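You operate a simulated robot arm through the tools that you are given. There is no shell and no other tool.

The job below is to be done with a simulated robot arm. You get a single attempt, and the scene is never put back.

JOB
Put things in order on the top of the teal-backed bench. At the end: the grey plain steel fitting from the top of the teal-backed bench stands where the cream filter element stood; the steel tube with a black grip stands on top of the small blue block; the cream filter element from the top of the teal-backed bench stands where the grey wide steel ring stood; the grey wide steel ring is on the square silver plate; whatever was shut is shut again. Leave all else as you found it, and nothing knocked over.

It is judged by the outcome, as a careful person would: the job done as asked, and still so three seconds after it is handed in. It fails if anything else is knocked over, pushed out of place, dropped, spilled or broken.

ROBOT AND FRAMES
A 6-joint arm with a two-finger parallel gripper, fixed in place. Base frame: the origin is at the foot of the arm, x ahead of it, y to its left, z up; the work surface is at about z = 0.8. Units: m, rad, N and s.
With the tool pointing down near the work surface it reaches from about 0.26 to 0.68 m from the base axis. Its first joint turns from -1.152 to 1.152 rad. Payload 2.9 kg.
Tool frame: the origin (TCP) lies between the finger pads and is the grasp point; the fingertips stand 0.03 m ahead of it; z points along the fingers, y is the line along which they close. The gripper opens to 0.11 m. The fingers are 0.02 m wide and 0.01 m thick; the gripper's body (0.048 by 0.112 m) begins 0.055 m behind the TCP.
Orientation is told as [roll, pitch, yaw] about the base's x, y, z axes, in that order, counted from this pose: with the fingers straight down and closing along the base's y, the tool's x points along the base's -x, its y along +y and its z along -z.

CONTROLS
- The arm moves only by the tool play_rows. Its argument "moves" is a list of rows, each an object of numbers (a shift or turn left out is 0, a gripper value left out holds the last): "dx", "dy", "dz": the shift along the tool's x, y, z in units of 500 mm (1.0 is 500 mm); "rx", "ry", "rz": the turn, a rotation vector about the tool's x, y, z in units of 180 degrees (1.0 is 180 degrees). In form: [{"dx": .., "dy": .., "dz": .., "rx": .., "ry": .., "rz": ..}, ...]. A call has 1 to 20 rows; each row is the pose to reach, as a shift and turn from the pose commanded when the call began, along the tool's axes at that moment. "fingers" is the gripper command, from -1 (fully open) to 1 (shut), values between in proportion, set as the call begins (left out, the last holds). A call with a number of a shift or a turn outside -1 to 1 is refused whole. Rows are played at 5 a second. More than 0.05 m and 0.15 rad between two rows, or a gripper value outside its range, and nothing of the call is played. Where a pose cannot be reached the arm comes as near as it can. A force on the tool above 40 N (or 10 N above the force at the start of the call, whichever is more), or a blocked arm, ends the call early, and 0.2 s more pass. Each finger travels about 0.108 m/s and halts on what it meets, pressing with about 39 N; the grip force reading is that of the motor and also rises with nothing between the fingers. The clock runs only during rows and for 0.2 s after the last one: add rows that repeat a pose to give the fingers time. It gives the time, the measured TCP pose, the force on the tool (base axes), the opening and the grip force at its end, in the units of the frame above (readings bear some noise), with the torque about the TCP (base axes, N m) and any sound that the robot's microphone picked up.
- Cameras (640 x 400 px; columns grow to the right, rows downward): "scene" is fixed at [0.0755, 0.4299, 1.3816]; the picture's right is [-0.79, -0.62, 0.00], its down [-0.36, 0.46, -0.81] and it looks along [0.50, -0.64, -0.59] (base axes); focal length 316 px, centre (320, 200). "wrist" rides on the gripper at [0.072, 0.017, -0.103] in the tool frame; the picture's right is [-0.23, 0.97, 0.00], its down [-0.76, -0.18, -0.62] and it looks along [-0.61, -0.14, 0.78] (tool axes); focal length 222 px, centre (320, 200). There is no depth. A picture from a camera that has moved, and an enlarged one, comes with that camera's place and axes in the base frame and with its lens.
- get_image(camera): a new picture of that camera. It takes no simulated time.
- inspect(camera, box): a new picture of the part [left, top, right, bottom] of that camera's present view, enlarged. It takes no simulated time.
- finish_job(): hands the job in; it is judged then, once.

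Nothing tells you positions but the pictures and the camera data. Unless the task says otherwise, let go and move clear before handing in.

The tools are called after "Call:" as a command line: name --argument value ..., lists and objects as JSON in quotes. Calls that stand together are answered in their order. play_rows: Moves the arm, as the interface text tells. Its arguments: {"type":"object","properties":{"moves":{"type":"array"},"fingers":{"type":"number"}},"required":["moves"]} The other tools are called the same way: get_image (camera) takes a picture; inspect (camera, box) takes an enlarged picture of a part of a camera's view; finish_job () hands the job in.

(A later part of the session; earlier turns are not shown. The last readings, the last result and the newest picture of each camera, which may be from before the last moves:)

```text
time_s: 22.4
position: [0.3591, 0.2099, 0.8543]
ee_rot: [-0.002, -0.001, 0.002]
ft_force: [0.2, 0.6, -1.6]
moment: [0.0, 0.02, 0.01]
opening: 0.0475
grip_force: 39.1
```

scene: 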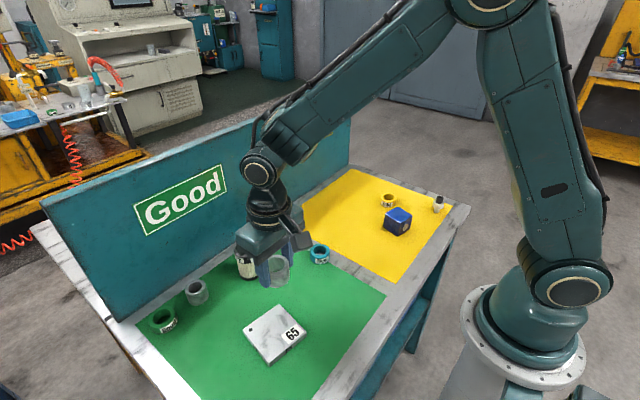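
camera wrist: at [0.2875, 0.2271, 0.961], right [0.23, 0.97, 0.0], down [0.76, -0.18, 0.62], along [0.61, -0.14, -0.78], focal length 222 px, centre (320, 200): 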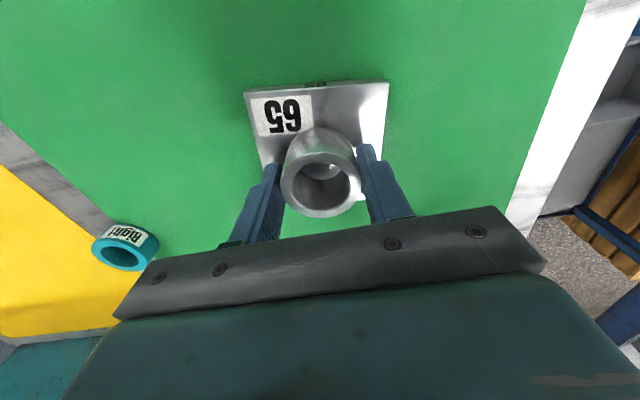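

Call:
play_rows --moves '[{"dz": 0.001}, {"dz": 0.002}, {"dz": 0.002}]'

Call:
inspect --camera "scene" --box '[270, 300, 320, 350]'

```text
time_s: 23.2
position: [0.3589, 0.2111, 0.854]
ee_rot: [0.0, 0.0, -0.001]
ft_force: [-0.2, 0.7, -2.9]
moment: [0.02, -0.03, 0.0]
opening: 0.0476
grip_force: 38.9
```

```text
8.00 times, centred on (295, 325) of scene
camera zoom: at [0.0755, 0.4299, 1.3816], right [-0.79, -0.62, 0.0], down [-0.36, 0.46, -0.81], along [0.5, -0.64, -0.59], focal length 2530 px, centre (520, -800)
```

zoom: 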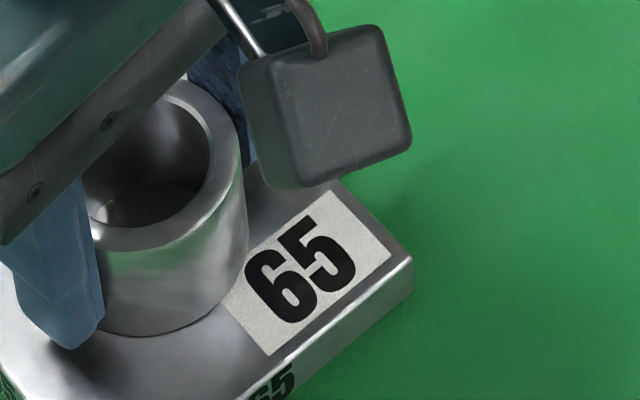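

There is no contact force yet, so I continue down in half-millimetre steps.

Call:
play_rows --moves '[{"dz": 0.001}, {"dz": 0.002}, {"dz": 0.002}]'

```text
time_s: 24.0
position: [0.359, 0.211, 0.8534]
ee_rot: [0.001, 0.001, 0.0]
ft_force: [-4.9, -2.3, 19.0]
moment: [-0.35, 0.17, -0.05]
opening: 0.0475
grip_force: 39.0
```

Contact is felt at 19 N, so the ring sits on the plate. I'll open the fingers and look.

Call:
play_rows --moves '[{"dz": 0}, {"dz": 0}, {"dz": 0}, {"dz": 0}]' --fingers -1

Call:
get_image --camera "wrist"

```text
time_s: 25.0
position: [0.3594, 0.2107, 0.8528]
ee_rot: [0.0, 0.001, 0.0]
ft_force: [-0.3, -0.5, 0.6]
moment: [-0.03, -0.01, -0.04]
opening: 0.11
grip_force: 0.0
```

```text
taken
camera wrist: at [0.2875, 0.2274, 0.9547], right [0.23, 0.97, 0.0], down [0.76, -0.18, 0.62], along [0.61, -0.14, -0.78], focal length 222 px, centre (320, 200)
```

wrist: 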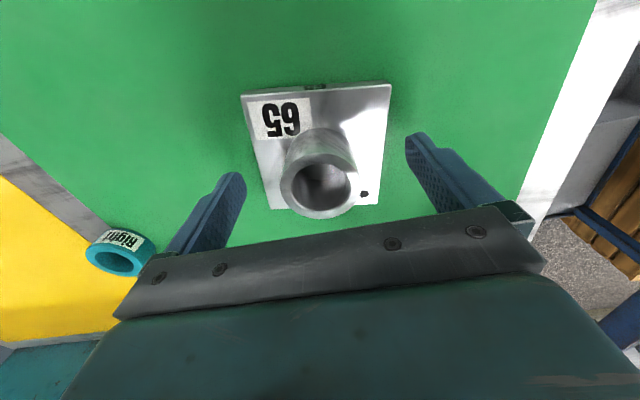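

The ring is released on the plate. I'll rise straight up and move to view the filter and the tube.

Call:
play_rows --moves '[{"dz": -0.02}, {"dz": -0.06}, {"dz": -0.14}, {"dz": -0.23}, {"dz": -0.31}, {"dz": -0.39}, {"dz": -0.39, "dx": -0.045, "dy": -0.07}, {"dz": -0.39, "dx": -0.09, "dy": -0.14}, {"dz": -0.39, "dx": -0.135, "dy": -0.21}, {"dz": -0.39, "dx": -0.18, "dy": -0.28}, {"dz": -0.39, "dx": -0.18, "dy": -0.28}]'

Call:
get_image --camera "wrist"

Call:
get_image --camera "scene"

```text
time_s: 27.4
position: [0.4498, 0.0694, 1.0474]
ee_rot: [0.0, 0.002, 0.0]
ft_force: [0.2, 0.0, 0.5]
moment: [0.0, 0.02, 0.01]
opening: 0.1101
grip_force: 0.0
```

```text
taken
camera wrist: at [0.3782, 0.0861, 1.1501], right [0.23, 0.97, 0.0], down [0.76, -0.18, 0.62], along [0.61, -0.14, -0.78], focal length 222 px, centre (320, 200)
```

wrist: 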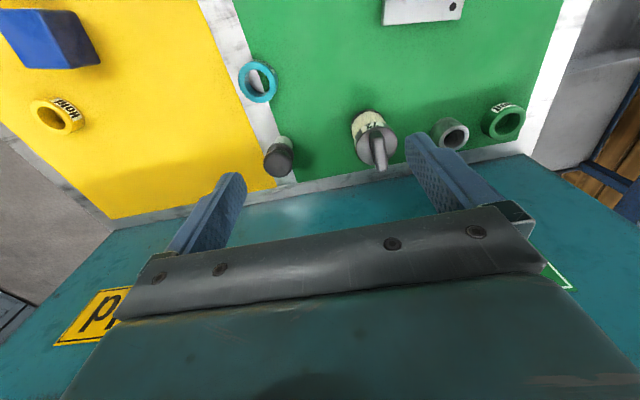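

```text
taken
```

scene: 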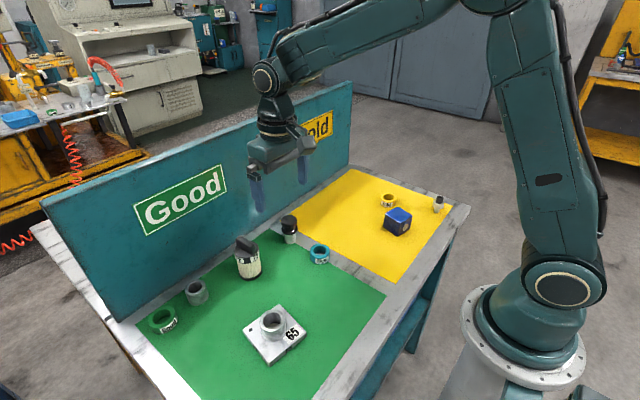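

The ring stands upright on the plate. I'll zoom on the filter and tube to measure them.

Call:
inspect --camera "wrist" --box '[335, 100, 415, 180]'

Call:
inspect --camera "wrist" --box '[245, 120, 315, 190]'

Call:
inspect --camera "scene" --box '[225, 205, 305, 285]'

```text
5.00 times, centred on (375, 140) of wrist
camera zoom: at [0.3782, 0.0861, 1.1501], right [0.23, 0.97, 0.0], down [0.76, -0.18, 0.62], along [0.61, -0.14, -0.78], focal length 1111 px, centre (45, 500)
```

zoom: 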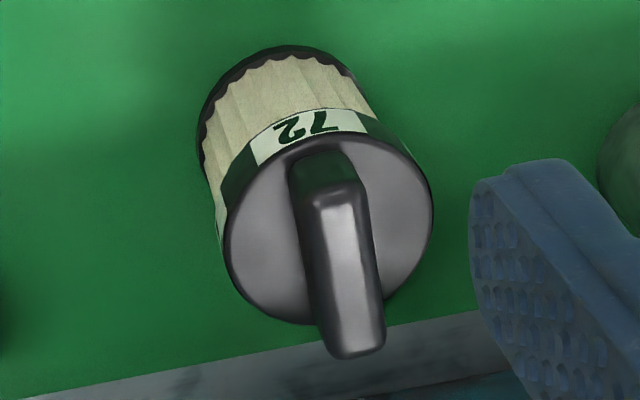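

```text
5.71 times, centred on (280, 155) of wrist
camera zoom: at [0.3782, 0.0861, 1.1501], right [0.23, 0.97, 0.0], down [0.76, -0.18, 0.62], along [0.61, -0.14, -0.78], focal length 1269 px, centre (549, 457)
```

zoom: 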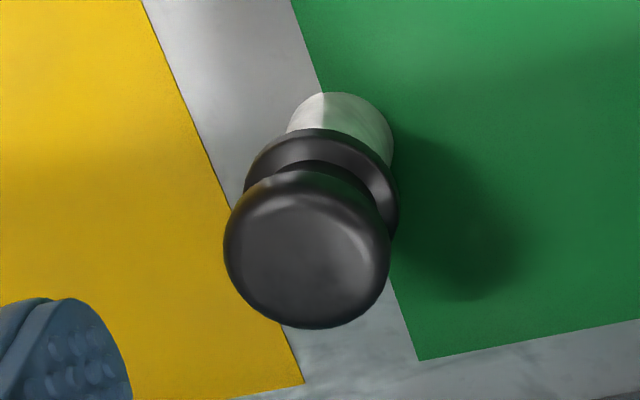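

```text
5.00 times, centred on (265, 245) of scene
camera zoom: at [0.0755, 0.4299, 1.3816], right [-0.79, -0.62, 0.0], down [-0.36, 0.46, -0.81], along [0.5, -0.64, -0.59], focal length 1581 px, centre (595, -25)
```

zoom: 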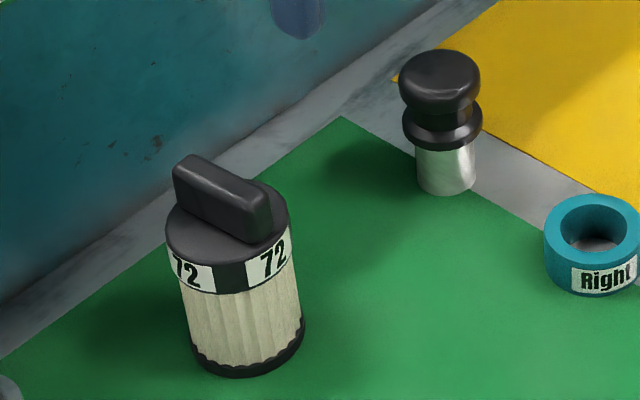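

The filter is about 55 mm across at (0.519, 0.130), with the cap top near z 0.877 and the handle (along x) up to about 0.90. The tube stands at about (0.520, -0.010), with its top near 0.872. Next I go above the filter.

Call:
play_rows --moves '[{"dx": -0.046, "dy": 0.0404, "dz": 0.0}, {"dx": -0.092, "dy": 0.0808, "dz": 0.01}, {"dx": -0.1384, "dy": 0.1212, "dz": 0.03}, {"dx": -0.1384, "dy": 0.1212, "dz": 0.08}, {"dx": -0.1384, "dy": 0.1212, "dz": 0.08}]'

Call:
get_image --camera "wrist"

Call:
inspect --camera "wrist" --box '[270, 70, 370, 170]'

Call:
get_image --camera "scene"

```text
time_s: 28.6
position: [0.5194, 0.13, 1.0077]
ee_rot: [0.001, -0.001, -0.002]
ft_force: [0.2, 0.4, 0.7]
moment: [-0.02, 0.01, 0.0]
opening: 0.1099
grip_force: 0.0
```

```text
taken
camera wrist: at [0.4472, 0.1484, 1.1096], right [0.23, 0.97, 0.0], down [0.76, -0.18, 0.62], along [0.61, -0.14, -0.78], focal length 222 px, centre (320, 200)
```

wrist: 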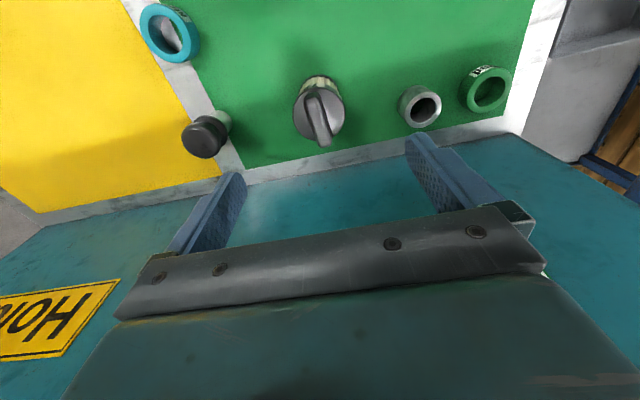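

```text
4.00 times, centred on (320, 120) of wrist
camera zoom: at [0.4472, 0.1484, 1.1096], right [0.23, 0.97, 0.0], down [0.76, -0.18, 0.62], along [0.61, -0.14, -0.78], focal length 888 px, centre (320, 520)
```

zoom: 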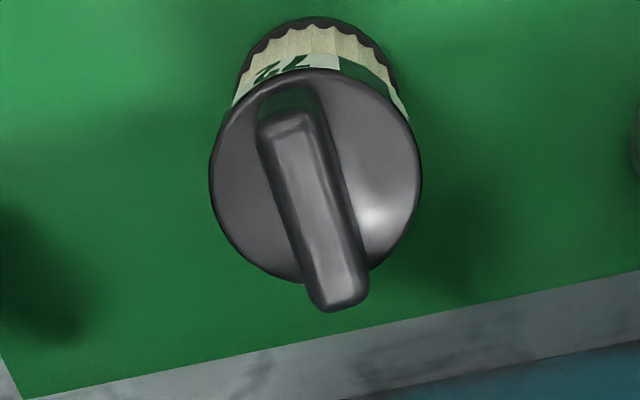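

```text
taken
```

scene: 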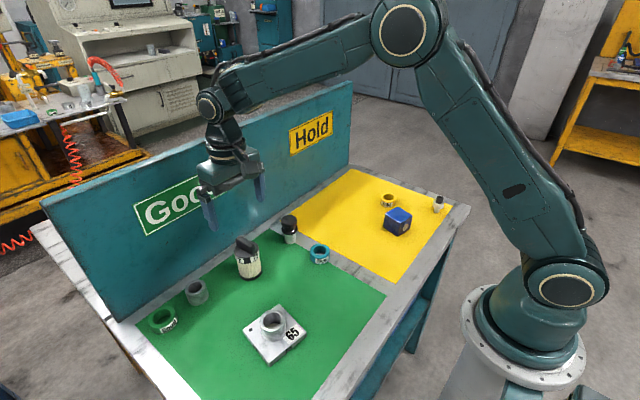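

The filter is centred under the gripper to within a millimetre or so. I'll descend to TCP z ≈ 0.868 to grip the body just under the cap.

Call:
play_rows --moves '[{"dz": 0.05, "dx": 0.001}, {"dz": 0.1, "dx": 0.001}, {"dz": 0.15, "dx": 0.001}, {"dz": 0.2, "dx": 0.001}, {"dz": 0.24, "dx": 0.001}, {"dz": 0.265, "dx": 0.001}, {"dz": 0.28, "dx": 0.001}, {"dz": 0.28, "dx": 0.001}]'

Call:
get_image --camera "wrist"

Call:
get_image --camera "scene"

```text
time_s: 30.4
position: [0.5178, 0.1322, 0.8674]
ee_rot: [-0.001, 0.0, 0.001]
ft_force: [-0.9, -0.6, -0.6]
moment: [-0.02, 0.03, -0.02]
opening: 0.1099
grip_force: 0.0
```

```text
taken
camera wrist: at [0.4463, 0.148, 0.9694], right [0.23, 0.97, 0.0], down [0.76, -0.18, 0.62], along [0.61, -0.14, -0.78], focal length 222 px, centre (320, 200)
```

wrist: 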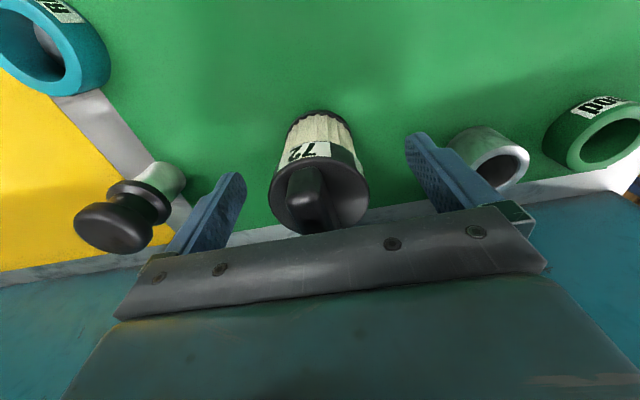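

```text
taken
```

scene: 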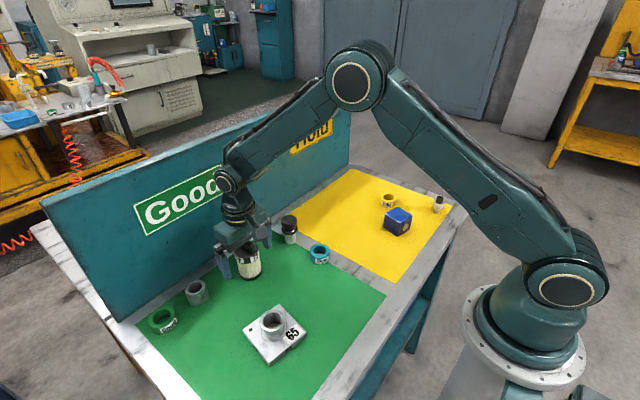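

The fingers straddle the filter with clearance. I'll close on it.

Call:
play_rows --moves '[{"dz": 0}, {"dz": 0}, {"dz": 0}, {"dz": 0}, {"dz": 0}]' --fingers 1

Call:
get_image --camera "wrist"

```text
time_s: 31.6
position: [0.518, 0.1309, 0.8672]
ee_rot: [0.0, -0.002, -0.001]
ft_force: [0.7, -0.5, 0.1]
moment: [-0.03, 0.03, 0.02]
opening: 0.0537
grip_force: 39.3
```

```text
taken
camera wrist: at [0.4463, 0.148, 0.9695], right [0.23, 0.97, 0.0], down [0.76, -0.18, 0.62], along [0.61, -0.14, -0.78], focal length 222 px, centre (320, 200)
```

wrist: 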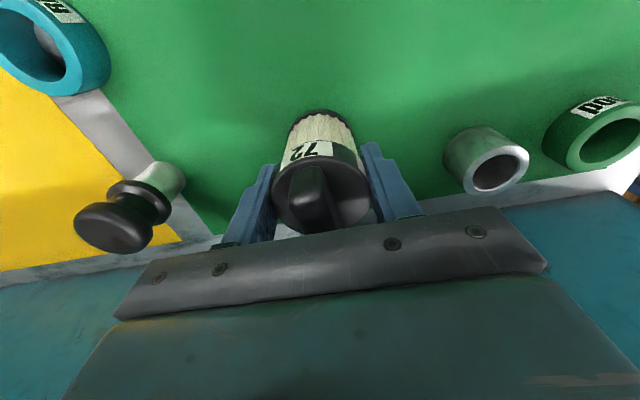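

The filter is held at 53.7 mm. I'll lift it well clear of the tube and carry it to the ring's old place at (0.5535, -0.3095).

Call:
play_rows --moves '[{"dz": -0.02}, {"dz": -0.07}, {"dz": -0.14}, {"dz": -0.21}, {"dz": -0.27}, {"dz": -0.27, "dx": -0.006, "dy": -0.08}, {"dz": -0.27, "dx": -0.013, "dy": -0.16}, {"dz": -0.27, "dx": -0.019, "dy": -0.24}, {"dz": -0.27, "dx": -0.026, "dy": -0.32}, {"dz": -0.27, "dx": -0.032, "dy": -0.4}, {"dz": -0.27, "dx": -0.039, "dy": -0.48}, {"dz": -0.27, "dx": -0.045, "dy": -0.56}, {"dz": -0.27, "dx": -0.052, "dy": -0.64}, {"dz": -0.27, "dx": -0.058, "dy": -0.72}, {"dz": -0.27, "dx": -0.064, "dy": -0.8}, {"dz": -0.27, "dx": -0.07, "dy": -0.88}, {"dz": -0.27, "dx": -0.07, "dy": -0.88}]'

Call:
get_image --camera "wrist"

Call:
get_image --camera "scene"

```text
time_s: 35.2
position: [0.5519, -0.3089, 1.0027]
ee_rot: [0.0, -0.001, 0.002]
ft_force: [0.2, 0.8, -0.7]
moment: [0.01, 0.02, 0.02]
opening: 0.0539
grip_force: 39.1
```

```text
taken
camera wrist: at [0.4807, -0.2932, 1.1045], right [0.23, 0.97, 0.0], down [0.76, -0.18, 0.62], along [0.61, -0.14, -0.78], focal length 222 px, centre (320, 200)
```

wrist: 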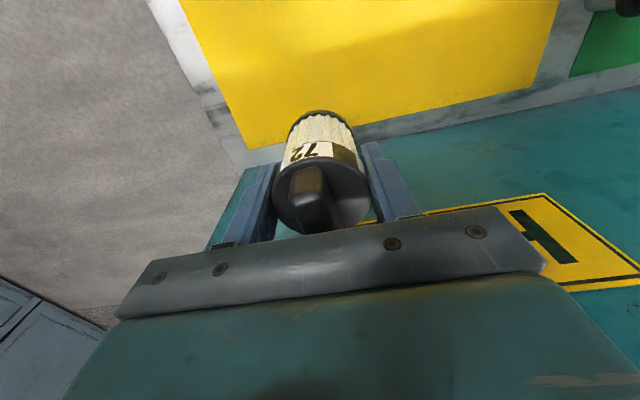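

```text
taken
```

scene: 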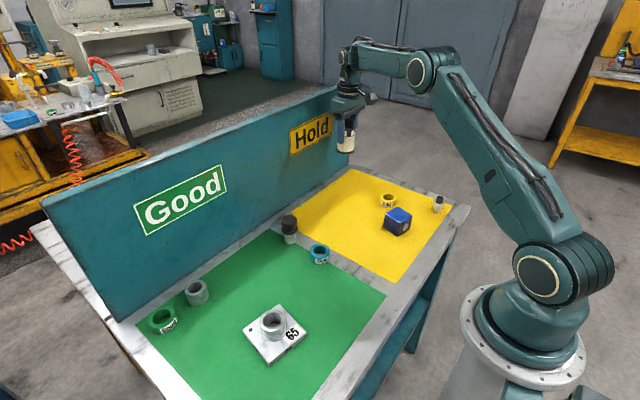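

The filter is above the ring's old spot. I'll lower to a few millimetres above the surface.

Call:
play_rows --moves '[{"dx": -0.002, "dy": 0.001, "dz": 0.05}, {"dx": -0.002, "dy": 0.001, "dz": 0.1}, {"dx": -0.002, "dy": 0.001, "dz": 0.15}, {"dx": -0.002, "dy": 0.001, "dz": 0.2}, {"dx": -0.002, "dy": 0.001, "dz": 0.235}, {"dx": -0.002, "dy": 0.001, "dz": 0.255}, {"dx": -0.002, "dy": 0.001, "dz": 0.26}, {"dx": -0.002, "dy": 0.001, "dz": 0.26}]'

Call:
get_image --camera "wrist"

Call:
inspect --camera "scene" --box '[300, 120, 400, 220]'

```text
time_s: 37.0
position: [0.5535, -0.307, 0.8711]
ee_rot: [0.001, -0.001, 0.001]
ft_force: [0.0, 0.4, -2.1]
moment: [-0.02, -0.01, 0.01]
opening: 0.0537
grip_force: 39.7
```

```text
taken
camera wrist: at [0.482, -0.2918, 0.9741], right [0.23, 0.97, 0.0], down [0.76, -0.18, 0.62], along [0.61, -0.14, -0.78], focal length 222 px, centre (320, 200)
```

wrist: 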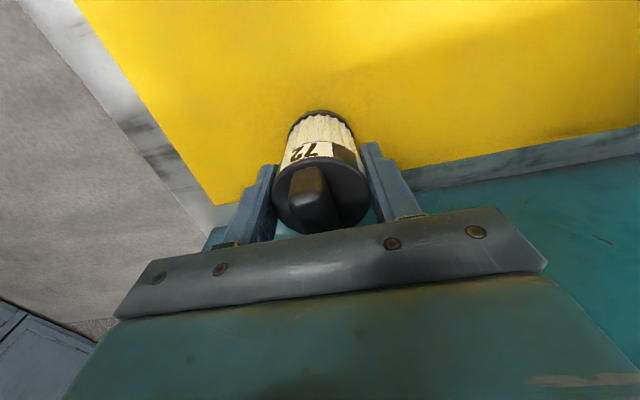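

```text
4.00 times, centred on (350, 170) of scene
camera zoom: at [0.0755, 0.4299, 1.3816], right [-0.79, -0.62, 0.0], down [-0.36, 0.46, -0.81], along [0.5, -0.64, -0.59], focal length 1265 px, centre (200, 320)
```

zoom: 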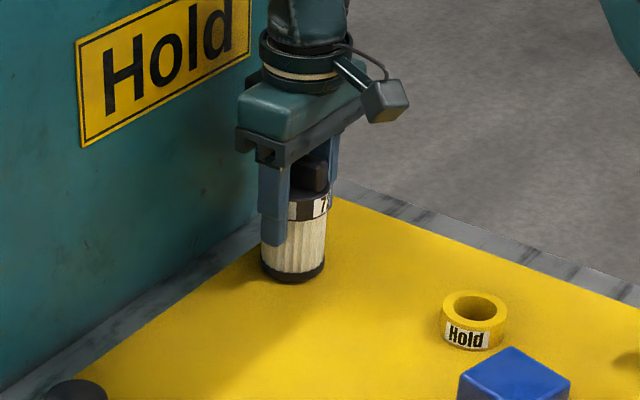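

The filter is about 4–5 mm above the mat. I'll lower in small steps to contact.

Call:
play_rows --moves '[{"dz": 0.002}, {"dz": 0.004}, {"dz": 0.006}, {"dz": 0.006}]'

Call:
play_rows --moves '[{"dz": 0.001}, {"dz": 0.001}]'

Call:
play_rows --moves '[{"dz": 0.001}, {"dz": 0.001}]'

```text
time_s: 38.0
position: [0.5543, -0.3087, 0.8699]
ee_rot: [0.0, 0.001, -0.001]
ft_force: [0.3, 0.1, -2.1]
moment: [0.01, 0.01, 0.0]
opening: 0.0535
grip_force: 39.1
```

```text
time_s: 38.6
position: [0.5537, -0.3083, 0.8691]
ee_rot: [0.001, 0.0, 0.001]
ft_force: [0.5, -0.2, -1.9]
moment: [-0.04, -0.01, 0.02]
opening: 0.0538
grip_force: 39.6
```

```text
time_s: 39.2
position: [0.5538, -0.3082, 0.8678]
ee_rot: [0.0, 0.001, 0.001]
ft_force: [0.4, 0.1, -2.1]
moment: [0.01, 0.03, -0.03]
opening: 0.0536
grip_force: 39.0
```

Call:
play_rows --moves '[{"dz": 0.001}, {"dz": 0.001}]'

Call:
play_rows --moves '[{"dz": 0.001}, {"dz": 0.001}]'

```text
time_s: 39.8
position: [0.5533, -0.3085, 0.867]
ee_rot: [0.0, -0.001, 0.0]
ft_force: [0.6, 0.1, -1.5]
moment: [0.01, -0.03, -0.03]
opening: 0.0536
grip_force: 38.7
```

```text
time_s: 40.4
position: [0.5546, -0.3089, 0.8677]
ee_rot: [0.0, 0.0, -0.001]
ft_force: [0.1, -0.2, -0.9]
moment: [0.06, 0.02, 0.0]
opening: 0.0535
grip_force: 39.1
```

The weight reading is easing off, so contact is starting. I'll take one more half-millimetre step.

Call:
play_rows --moves '[{"dz": 0.001}, {"dz": 0.001}]'

```text
time_s: 41.0
position: [0.5542, -0.308, 0.8669]
ee_rot: [0.001, 0.001, 0.0]
ft_force: [-1.7, -0.3, 4.1]
moment: [0.03, 0.2, 0.0]
opening: 0.0537
grip_force: 38.6
```

Contact is felt. I'll release the filter.

Call:
play_rows --moves '[{"dz": 0}, {"dz": 0}, {"dz": 0}, {"dz": 0}]' --fingers -1

Call:
get_image --camera "wrist"

Call:
inspect --camera "scene" --box '[300, 120, 400, 220]'

```text
time_s: 42.0
position: [0.555, -0.3084, 0.8666]
ee_rot: [-0.001, -0.001, 0.0]
ft_force: [-0.9, -0.9, 0.2]
moment: [0.02, 0.03, -0.02]
opening: 0.11
grip_force: 0.2
```

```text
taken
camera wrist: at [0.4822, -0.2914, 0.9692], right [0.23, 0.97, 0.0], down [0.76, -0.18, 0.62], along [0.61, -0.14, -0.78], focal length 222 px, centre (320, 200)
```

wrist: 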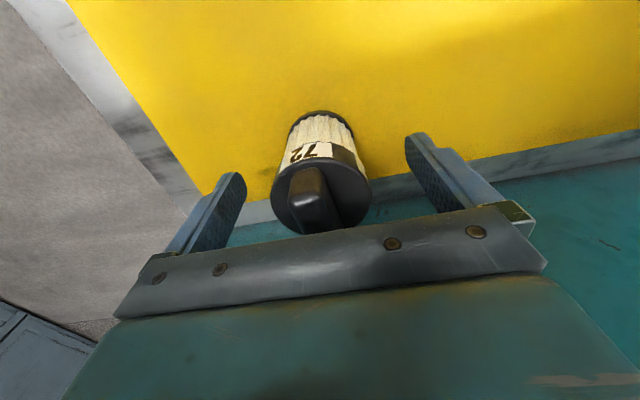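

```text
4.00 times, centred on (350, 170) of scene
camera zoom: at [0.0755, 0.4299, 1.3816], right [-0.79, -0.62, 0.0], down [-0.36, 0.46, -0.81], along [0.5, -0.64, -0.59], focal length 1265 px, centre (200, 320)
```

zoom: 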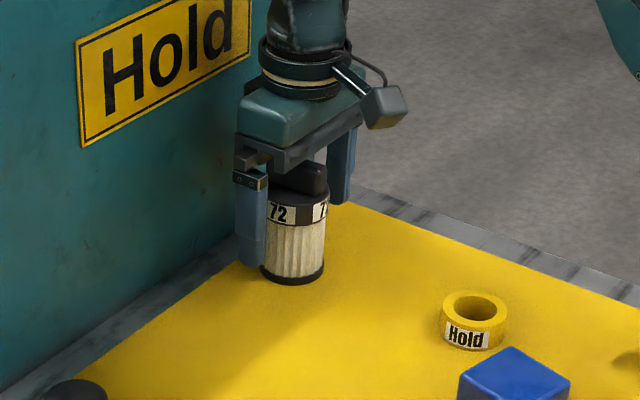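

The filter stands where the ring stood. I'll rise and move above the hex fitting near (0.260, -0.372).

Call:
play_rows --moves '[{"dz": -0.02}, {"dz": -0.08}, {"dz": -0.16}, {"dz": -0.24}, {"dz": -0.28}, {"dz": -0.28, "dx": 0.0736, "dy": -0.016}, {"dz": -0.28, "dx": 0.147, "dy": -0.032}, {"dz": -0.28, "dx": 0.221, "dy": -0.048}, {"dz": -0.28, "dx": 0.294, "dy": -0.064}, {"dz": -0.28, "dx": 0.368, "dy": -0.08}, {"dz": -0.28, "dx": 0.442, "dy": -0.095}, {"dz": -0.28, "dx": 0.515, "dy": -0.111}, {"dz": -0.28, "dx": 0.5886, "dy": -0.127}, {"dz": -0.28, "dx": 0.5886, "dy": -0.127}]'

Call:
get_image --camera "wrist"

Call:
get_image --camera "scene"

Call:
inspect --camera "wrist" --box '[290, 80, 350, 140]'

```text
time_s: 45.0
position: [0.2597, -0.3715, 1.006]
ee_rot: [0.0, -0.001, 0.0]
ft_force: [-0.4, -0.4, 0.6]
moment: [0.03, -0.02, 0.0]
opening: 0.1097
grip_force: 0.1
```

```text
taken
camera wrist: at [0.1873, -0.3549, 1.1082], right [0.23, 0.97, 0.0], down [0.76, -0.18, 0.62], along [0.61, -0.14, -0.78], focal length 222 px, centre (320, 200)
```

wrist: 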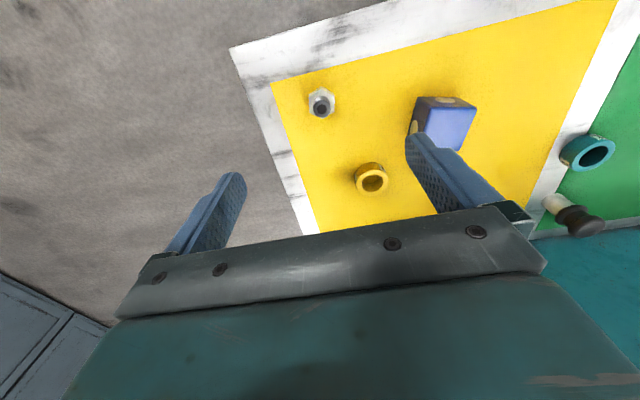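

```text
taken
```

scene: 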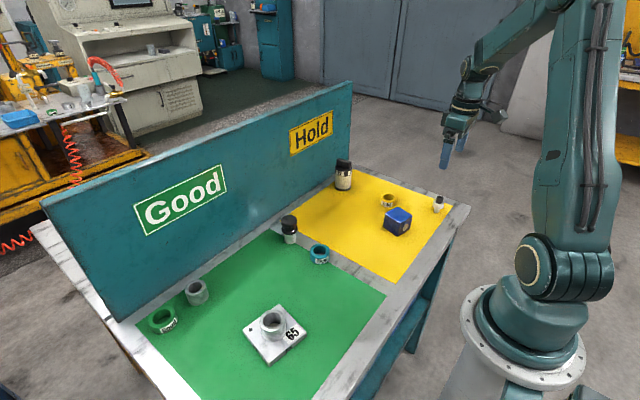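

```text
6.67 times, centred on (320, 110) of wrist
camera zoom: at [0.1873, -0.3549, 1.1082], right [0.23, 0.97, 0.0], down [0.76, -0.18, 0.62], along [0.61, -0.14, -0.78], focal length 1481 px, centre (320, 800)
```

zoom: 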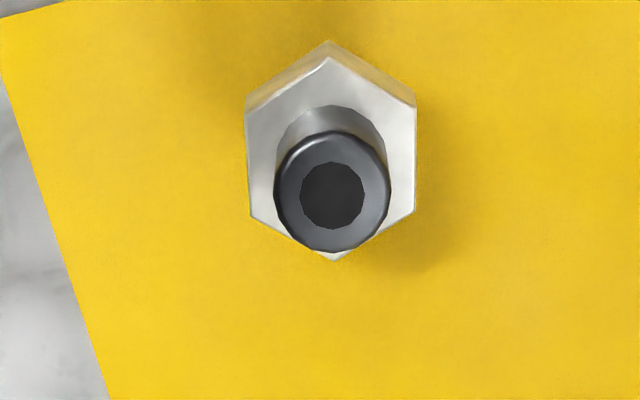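

The hex fitting is centred at about (0.2595, -0.370). Its hex spans z ≈ 0.820–0.834 with flats turned about -12°, and the cap top is at ≈ 0.855. I'll turn the gripper to match the flats and descend part way for a check.

Call:
play_rows --moves '[{"dy": 0.0036, "rz": 0.033}, {"dy": 0.0036, "rz": 0.0667}, {"dy": 0.0036, "rz": 0.0667, "dz": 0.05}, {"dy": 0.0036, "rz": 0.0667, "dz": 0.1}, {"dy": 0.0036, "rz": 0.0667, "dz": 0.15}, {"dy": 0.0036, "rz": 0.0667, "dz": 0.2}, {"dy": 0.0036, "rz": 0.0667, "dz": 0.22}, {"dy": 0.0036, "rz": 0.0667, "dz": 0.22}]'

Call:
get_image --camera "wrist"

Call:
inspect --camera "wrist" --box '[270, 90, 370, 190]'

Call:
get_image --camera "scene"

```text
time_s: 46.8
position: [0.2599, -0.3714, 0.8967]
ee_rot: [0.001, -0.001, -0.209]
ft_force: [1.3, 0.5, -0.4]
moment: [0.0, 0.01, -0.02]
opening: 0.11
grip_force: 0.0
```

```text
taken
camera wrist: at [0.193, -0.339, 0.9986], right [0.42, 0.91, 0.0], down [0.71, -0.33, 0.62], along [0.56, -0.26, -0.78], focal length 222 px, centre (320, 200)
```

wrist: 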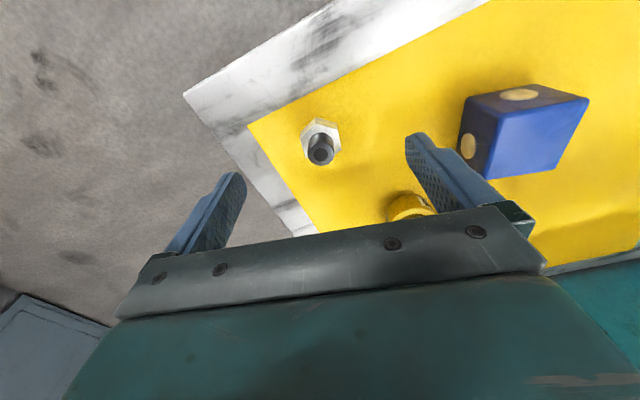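

```text
4.00 times, centred on (320, 140) of wrist
camera zoom: at [0.193, -0.339, 0.9986], right [0.42, 0.91, 0.0], down [0.71, -0.33, 0.62], along [0.56, -0.26, -0.78], focal length 888 px, centre (320, 440)
```

zoom: 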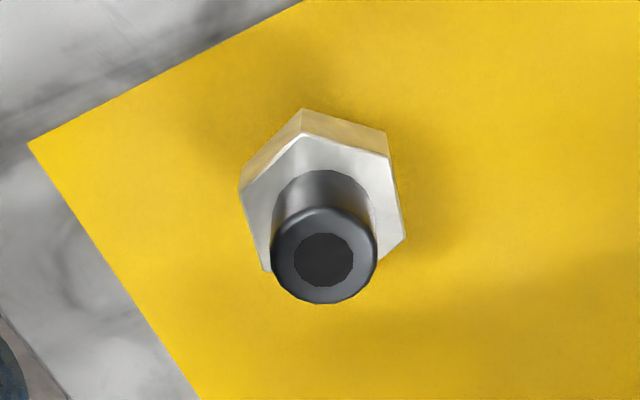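

```text
taken
```

scene: 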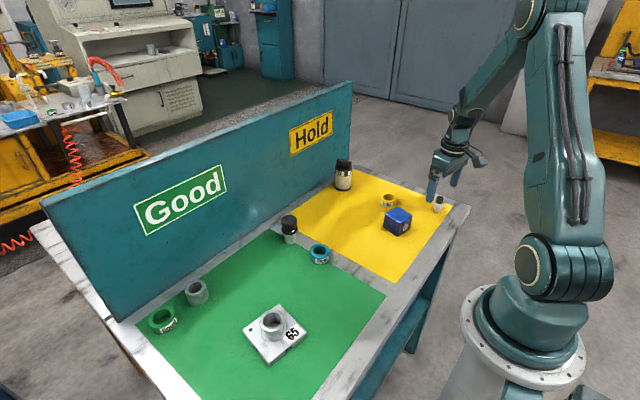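

The flats are aligned and the fitting is centred to about 1 mm. I'll descend to TCP z ≈ 0.840 and then close on the hex.

Call:
play_rows --moves '[{"dz": 0.04, "dy": 0.002}, {"dz": 0.075, "dy": 0.002}, {"dz": 0.1, "dy": 0.002}, {"dz": 0.113, "dy": 0.002}, {"dz": 0.113, "dy": 0.002}]'

Call:
get_image --camera "wrist"

Call:
inspect --camera "scene" --box '[400, 150, 480, 230]'

```text
time_s: 48.0
position: [0.2593, -0.3706, 0.8404]
ee_rot: [0.001, 0.001, -0.21]
ft_force: [-1.4, 0.0, 0.2]
moment: [-0.02, 0.01, 0.0]
opening: 0.1098
grip_force: 0.1
```

```text
taken
camera wrist: at [0.1931, -0.3381, 0.9428], right [0.42, 0.91, 0.0], down [0.71, -0.33, 0.62], along [0.56, -0.27, -0.78], focal length 222 px, centre (320, 200)
```

wrist: 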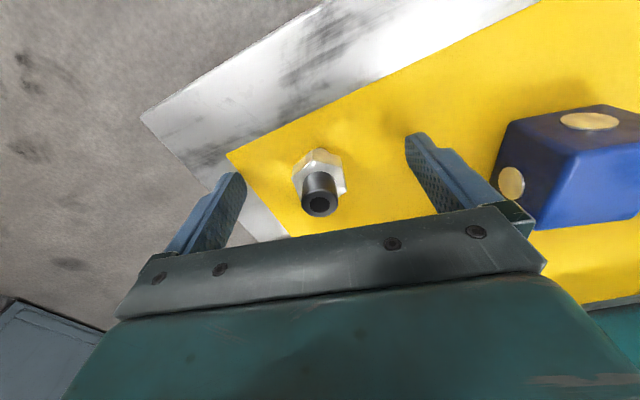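

```text
5.00 times, centred on (440, 190) of scene
camera zoom: at [0.0755, 0.4299, 1.3816], right [-0.79, -0.62, 0.0], down [-0.36, 0.46, -0.81], along [0.5, -0.64, -0.59], focal length 1581 px, centre (-280, 250)
```

zoom: 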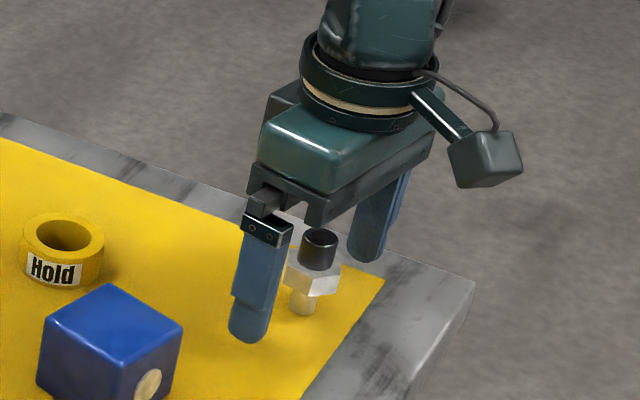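

The fingers straddle the hex. I'll close partly first to check the centring, since the fitting stands on a narrow tail.

Call:
play_rows --moves '[{"dz": 0}, {"dz": 0}, {"dz": 0}, {"dz": 0}]' --fingers 0.25

Call:
inspect --camera "wrist" --box '[260, 120, 400, 220]'

```text
time_s: 49.0
position: [0.2596, -0.3699, 0.8417]
ee_rot: [0.001, 0.001, -0.209]
ft_force: [0.2, -1.2, 0.3]
moment: [0.0, 0.02, 0.03]
opening: 0.0415
grip_force: 0.1
```

```text
4.00 times, centred on (330, 170) of wrist
camera zoom: at [0.1931, -0.338, 0.943], right [0.42, 0.91, 0.0], down [0.71, -0.33, 0.62], along [0.56, -0.26, -0.78], focal length 888 px, centre (280, 320)
```

zoom: 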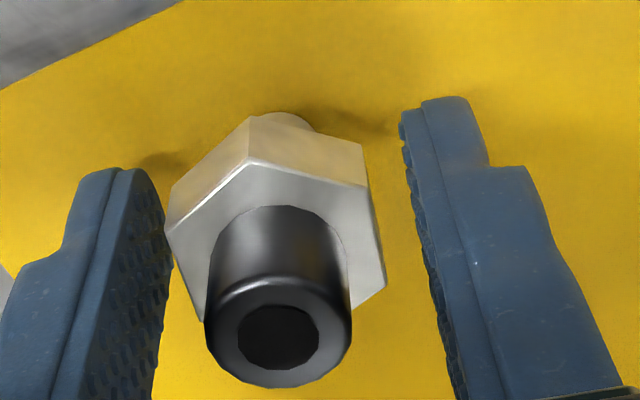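

The hex is centred between the fingers within half a millimetre. I'll close fully.

Call:
play_rows --moves '[{"dz": 0}, {"dz": 0}, {"dz": 0}, {"dz": 0}]' --fingers 1

Call:
inspect --camera "wrist" --box '[260, 120, 400, 220]'

Call:
inspect --camera "scene" --box '[400, 150, 480, 230]'

```text
time_s: 50.0
position: [0.2603, -0.3686, 0.8408]
ee_rot: [0.002, -0.002, -0.209]
ft_force: [-0.7, 1.3, 5.2]
moment: [0.11, 0.0, 0.0]
opening: 0.0292
grip_force: 38.9
```

```text
4.00 times, centred on (330, 170) of wrist
camera zoom: at [0.1931, -0.338, 0.9431], right [0.42, 0.91, 0.0], down [0.71, -0.33, 0.62], along [0.56, -0.26, -0.78], focal length 888 px, centre (280, 320)
```

zoom: 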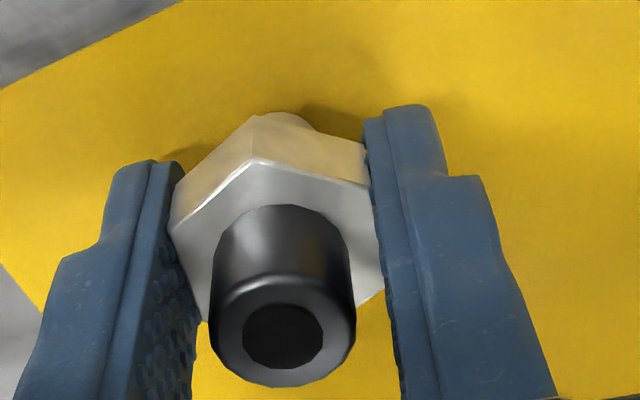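

```text
5.00 times, centred on (440, 190) of scene
camera zoom: at [0.0755, 0.43, 1.3815], right [-0.79, -0.62, 0.0], down [-0.36, 0.46, -0.81], along [0.5, -0.64, -0.59], focal length 1581 px, centre (-280, 250)
```

zoom: 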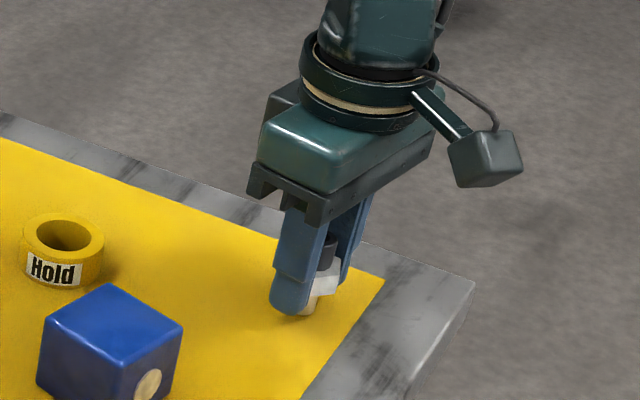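

The fitting is held firmly across its flats at 29.2 mm. I'll lift it straight up and turn the wrist back to yaw 0.

Call:
play_rows --moves '[{"dz": -0.01}, {"dz": -0.04}, {"dz": -0.1}, {"dz": -0.17}, {"dz": -0.24}, {"dz": -0.31}, {"dz": -0.31, "rz": -0.033}, {"dz": -0.31, "rz": -0.0667}, {"dz": -0.31, "rz": -0.0667}]'

Call:
get_image --camera "wrist"

Call:
get_image --camera "scene"

```text
time_s: 52.0
position: [0.2607, -0.3694, 0.9948]
ee_rot: [0.0, 0.0, 0.002]
ft_force: [0.2, 0.1, -1.5]
moment: [0.0, -0.01, 0.0]
opening: 0.0296
grip_force: 38.9
```

```text
taken
camera wrist: at [0.1882, -0.3525, 1.0978], right [0.23, 0.97, 0.0], down [0.76, -0.18, 0.62], along [0.61, -0.14, -0.78], focal length 222 px, centre (320, 200)
```

wrist: 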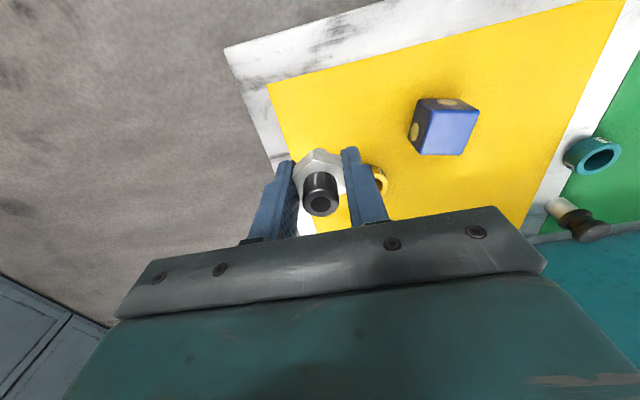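

```text
taken
```

scene: 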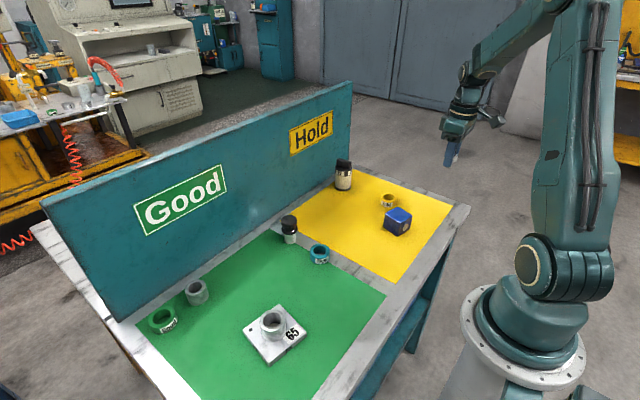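

The fitting is held upright. I'll carry it across at z ≈ 0.995 to the filter's old place at (0.519, 0.1305).

Call:
play_rows --moves '[{"dx": -0.037, "dy": 0.0714}, {"dx": -0.0739, "dy": 0.1429}, {"dx": -0.1109, "dy": 0.2143}, {"dx": -0.1479, "dy": 0.2857}, {"dx": -0.1849, "dy": 0.3571}, {"dx": -0.2218, "dy": 0.4286}, {"dx": -0.2588, "dy": 0.5}, {"dx": -0.2958, "dy": 0.5714}, {"dx": -0.3327, "dy": 0.6429}, {"dx": -0.3697, "dy": 0.7143}, {"dx": -0.4067, "dy": 0.7857}, {"dx": -0.4437, "dy": 0.8571}, {"dx": -0.4806, "dy": 0.9286}, {"dx": -0.5176, "dy": 1.0}, {"dx": -0.5176, "dy": 1.0}]'

Call:
get_image --camera "wrist"

Call:
get_image --camera "scene"

```text
time_s: 55.2
position: [0.5191, 0.1299, 0.9945]
ee_rot: [0.0, -0.001, 0.001]
ft_force: [0.9, 0.0, -1.5]
moment: [0.01, -0.01, 0.03]
opening: 0.0291
grip_force: 39.0
```

```text
taken
camera wrist: at [0.4477, 0.1471, 1.0971], right [0.23, 0.97, 0.0], down [0.76, -0.18, 0.62], along [0.61, -0.14, -0.78], focal length 222 px, centre (320, 200)
```

wrist: 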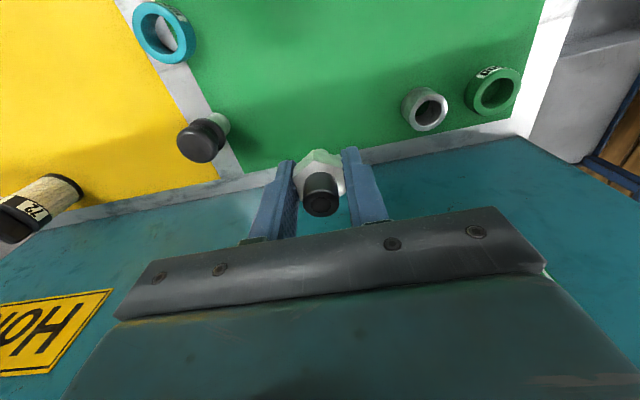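

```text
taken
```

scene: 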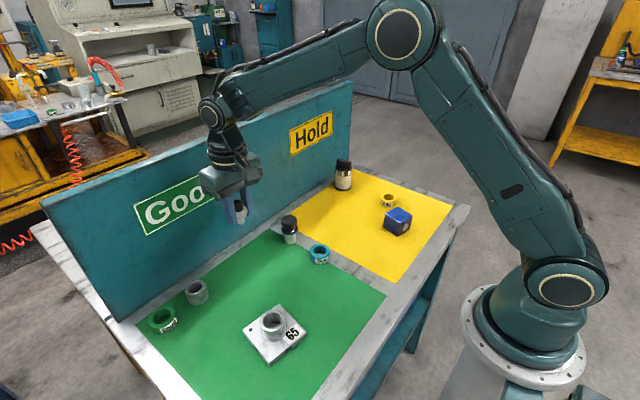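

The fitting is over the filter's old spot. I'll lower to about 4 mm above the mat.

Call:
play_rows --moves '[{"dz": 0.05}, {"dz": 0.1}, {"dz": 0.15}, {"dz": 0.2}, {"dz": 0.25}, {"dz": 0.28}, {"dz": 0.297}, {"dz": 0.297}]'

Call:
get_image --camera "wrist"

Call:
inspect --camera "scene" --box '[210, 190, 310, 290]'

```text
time_s: 57.0
position: [0.5189, 0.1311, 0.8465]
ee_rot: [0.0, 0.001, 0.0]
ft_force: [0.1, 0.1, -0.8]
moment: [0.0, -0.01, 0.0]
opening: 0.0291
grip_force: 39.0
```

```text
taken
camera wrist: at [0.4465, 0.1479, 0.9486], right [0.23, 0.97, 0.0], down [0.76, -0.18, 0.62], along [0.61, -0.14, -0.78], focal length 222 px, centre (320, 200)
```

wrist: 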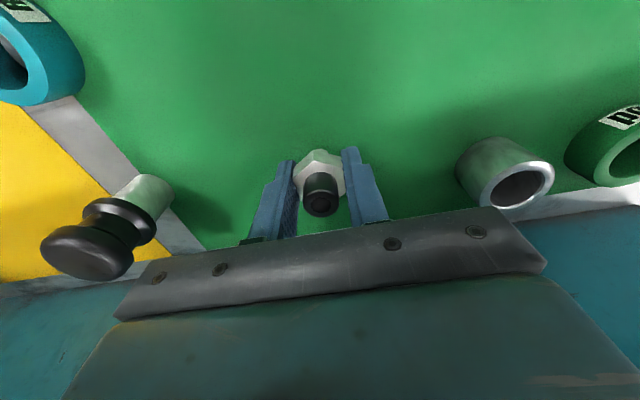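

```text
4.00 times, centred on (260, 240) of scene
camera zoom: at [0.0755, 0.4299, 1.3816], right [-0.79, -0.62, 0.0], down [-0.36, 0.46, -0.81], along [0.5, -0.64, -0.59], focal length 1265 px, centre (560, 40)
```

zoom: 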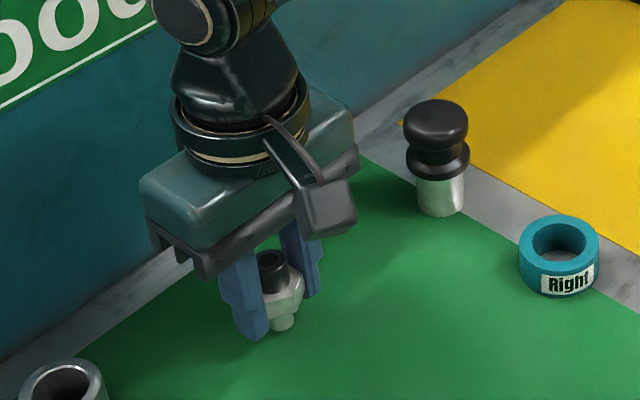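

The tail is about 5 mm above the mat. I'll lower in small steps while watching the force.

Call:
play_rows --moves '[{"dz": 0.002}, {"dz": 0.004}, {"dz": 0.006}, {"dz": 0.007}, {"dz": 0.007}]'

Call:
play_rows --moves '[{"dz": 0.001}, {"dz": 0.001}]'

Call:
play_rows --moves '[{"dz": 0.001}, {"dz": 0.001}]'

```text
time_s: 58.2
position: [0.5195, 0.1294, 0.8432]
ee_rot: [0.0, 0.0, 0.001]
ft_force: [-0.6, 0.3, -1.1]
moment: [0.0, -0.02, 0.02]
opening: 0.029
grip_force: 39.3
```

```text
time_s: 58.8
position: [0.5184, 0.1312, 0.8421]
ee_rot: [0.0, -0.001, 0.001]
ft_force: [-0.2, 0.1, -1.0]
moment: [0.0, -0.01, 0.02]
opening: 0.0292
grip_force: 38.9
```

```text
time_s: 59.4
position: [0.5187, 0.1304, 0.8429]
ee_rot: [0.002, 0.0, -0.001]
ft_force: [0.4, -0.9, -1.1]
moment: [0.0, 0.04, -0.01]
opening: 0.029
grip_force: 39.4
```

Call:
play_rows --moves '[{"dz": 0.001}, {"dz": 0.001}]'

Call:
play_rows --moves '[{"dz": 0.001}, {"dz": 0.001}]'

```text
time_s: 60.0
position: [0.5179, 0.1307, 0.8418]
ee_rot: [-0.001, 0.0, 0.0]
ft_force: [0.2, -0.3, -1.4]
moment: [0.02, -0.01, 0.0]
opening: 0.0295
grip_force: 38.6
```

```text
time_s: 60.6
position: [0.5174, 0.132, 0.8407]
ee_rot: [0.0, 0.002, 0.0]
ft_force: [0.6, -0.5, -0.6]
moment: [-0.01, 0.01, -0.01]
opening: 0.0292
grip_force: 39.4
```

Call:
play_rows --moves '[{"dz": 0.001}, {"dz": 0.001}]'

```text
time_s: 61.2
position: [0.5193, 0.1307, 0.8417]
ee_rot: [0.001, 0.001, 0.0]
ft_force: [-2.1, -0.4, 6.0]
moment: [0.02, 0.1, 0.03]
opening: 0.0295
grip_force: 38.7
```

Contact is felt at 6 N. I'll open gently to see that the fitting stands on its own.

Call:
play_rows --moves '[{"dz": 0}, {"dz": 0}, {"dz": 0}]' --fingers 0.0

Call:
get_image --camera "wrist"

Call:
inspect --camera "scene" --box '[210, 190, 310, 290]'

```text
time_s: 62.0
position: [0.5193, 0.1316, 0.8404]
ee_rot: [0.002, 0.0, -0.001]
ft_force: [-0.4, -0.5, 0.4]
moment: [0.0, 0.01, -0.01]
opening: 0.0549
grip_force: 0.1
```

```text
taken
camera wrist: at [0.4469, 0.1477, 0.9427], right [0.23, 0.97, 0.0], down [0.76, -0.18, 0.62], along [0.61, -0.14, -0.78], focal length 222 px, centre (320, 200)
```

wrist: 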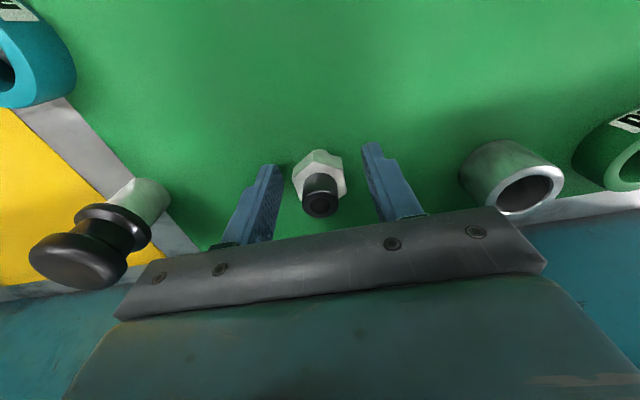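

```text
4.00 times, centred on (260, 240) of scene
camera zoom: at [0.0755, 0.4299, 1.3816], right [-0.79, -0.62, 0.0], down [-0.36, 0.46, -0.81], along [0.5, -0.64, -0.59], focal length 1265 px, centre (560, 40)
```

zoom: 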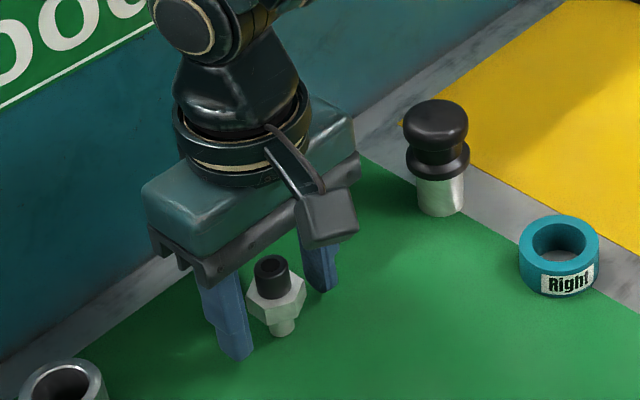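

The fitting stands upright on the filter's old place. I'll rise straight up, then move above the tube at about (0.520, -0.010).

Call:
play_rows --moves '[{"dz": -0.02}, {"dz": -0.07}, {"dz": -0.14}, {"dz": -0.22}, {"dz": -0.3}, {"dz": -0.3, "dy": -0.07}, {"dz": -0.3, "dy": -0.14}, {"dz": -0.3, "dy": -0.21}, {"dz": -0.3, "dy": -0.28, "dx": -0.002}, {"dz": -0.3, "dy": -0.28, "dx": -0.002}]'

Call:
play_rows --moves '[{"dz": 0}, {"dz": 0}, {"dz": 0}]' --fingers -1

Call:
get_image --camera "wrist"

Call:
inspect --camera "wrist" --box '[270, 70, 370, 170]'

Call:
get_image --camera "scene"

```text
time_s: 64.2
position: [0.5181, -0.0098, 0.9908]
ee_rot: [0.001, -0.001, -0.001]
ft_force: [-0.2, 0.7, 0.8]
moment: [0.02, 0.0, 0.0]
opening: 0.0549
grip_force: 0.0
```

```text
time_s: 65.0
position: [0.5188, -0.0096, 0.9923]
ee_rot: [-0.001, 0.0, -0.001]
ft_force: [0.1, -0.2, -0.4]
moment: [-0.03, -0.03, -0.01]
opening: 0.1101
grip_force: 0.0
```

```text
taken
camera wrist: at [0.4474, 0.0076, 1.0933], right [0.23, 0.97, 0.0], down [0.76, -0.18, 0.62], along [0.61, -0.14, -0.78], focal length 222 px, centre (320, 200)
```

wrist: 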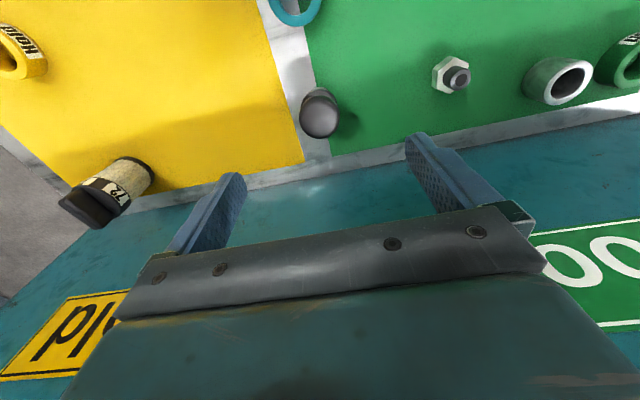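

```text
4.00 times, centred on (320, 120) of wrist
camera zoom: at [0.4474, 0.0076, 1.0933], right [0.23, 0.97, 0.0], down [0.76, -0.18, 0.62], along [0.61, -0.14, -0.78], focal length 888 px, centre (320, 520)
```

zoom: 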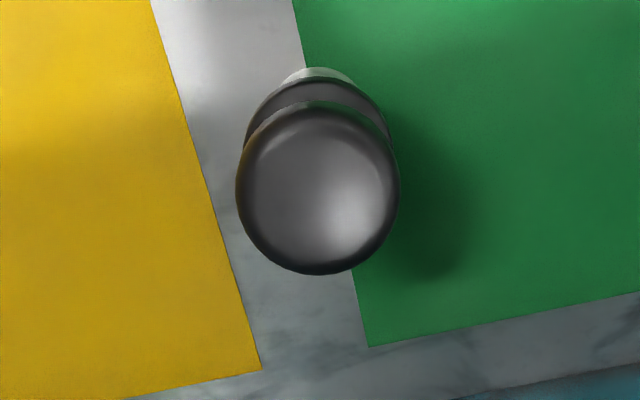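

```text
taken
```

scene: 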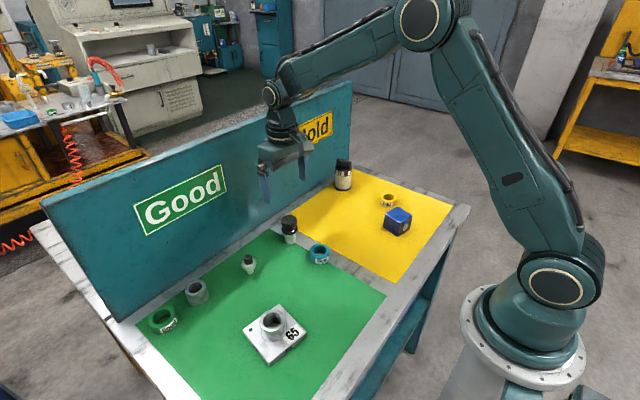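

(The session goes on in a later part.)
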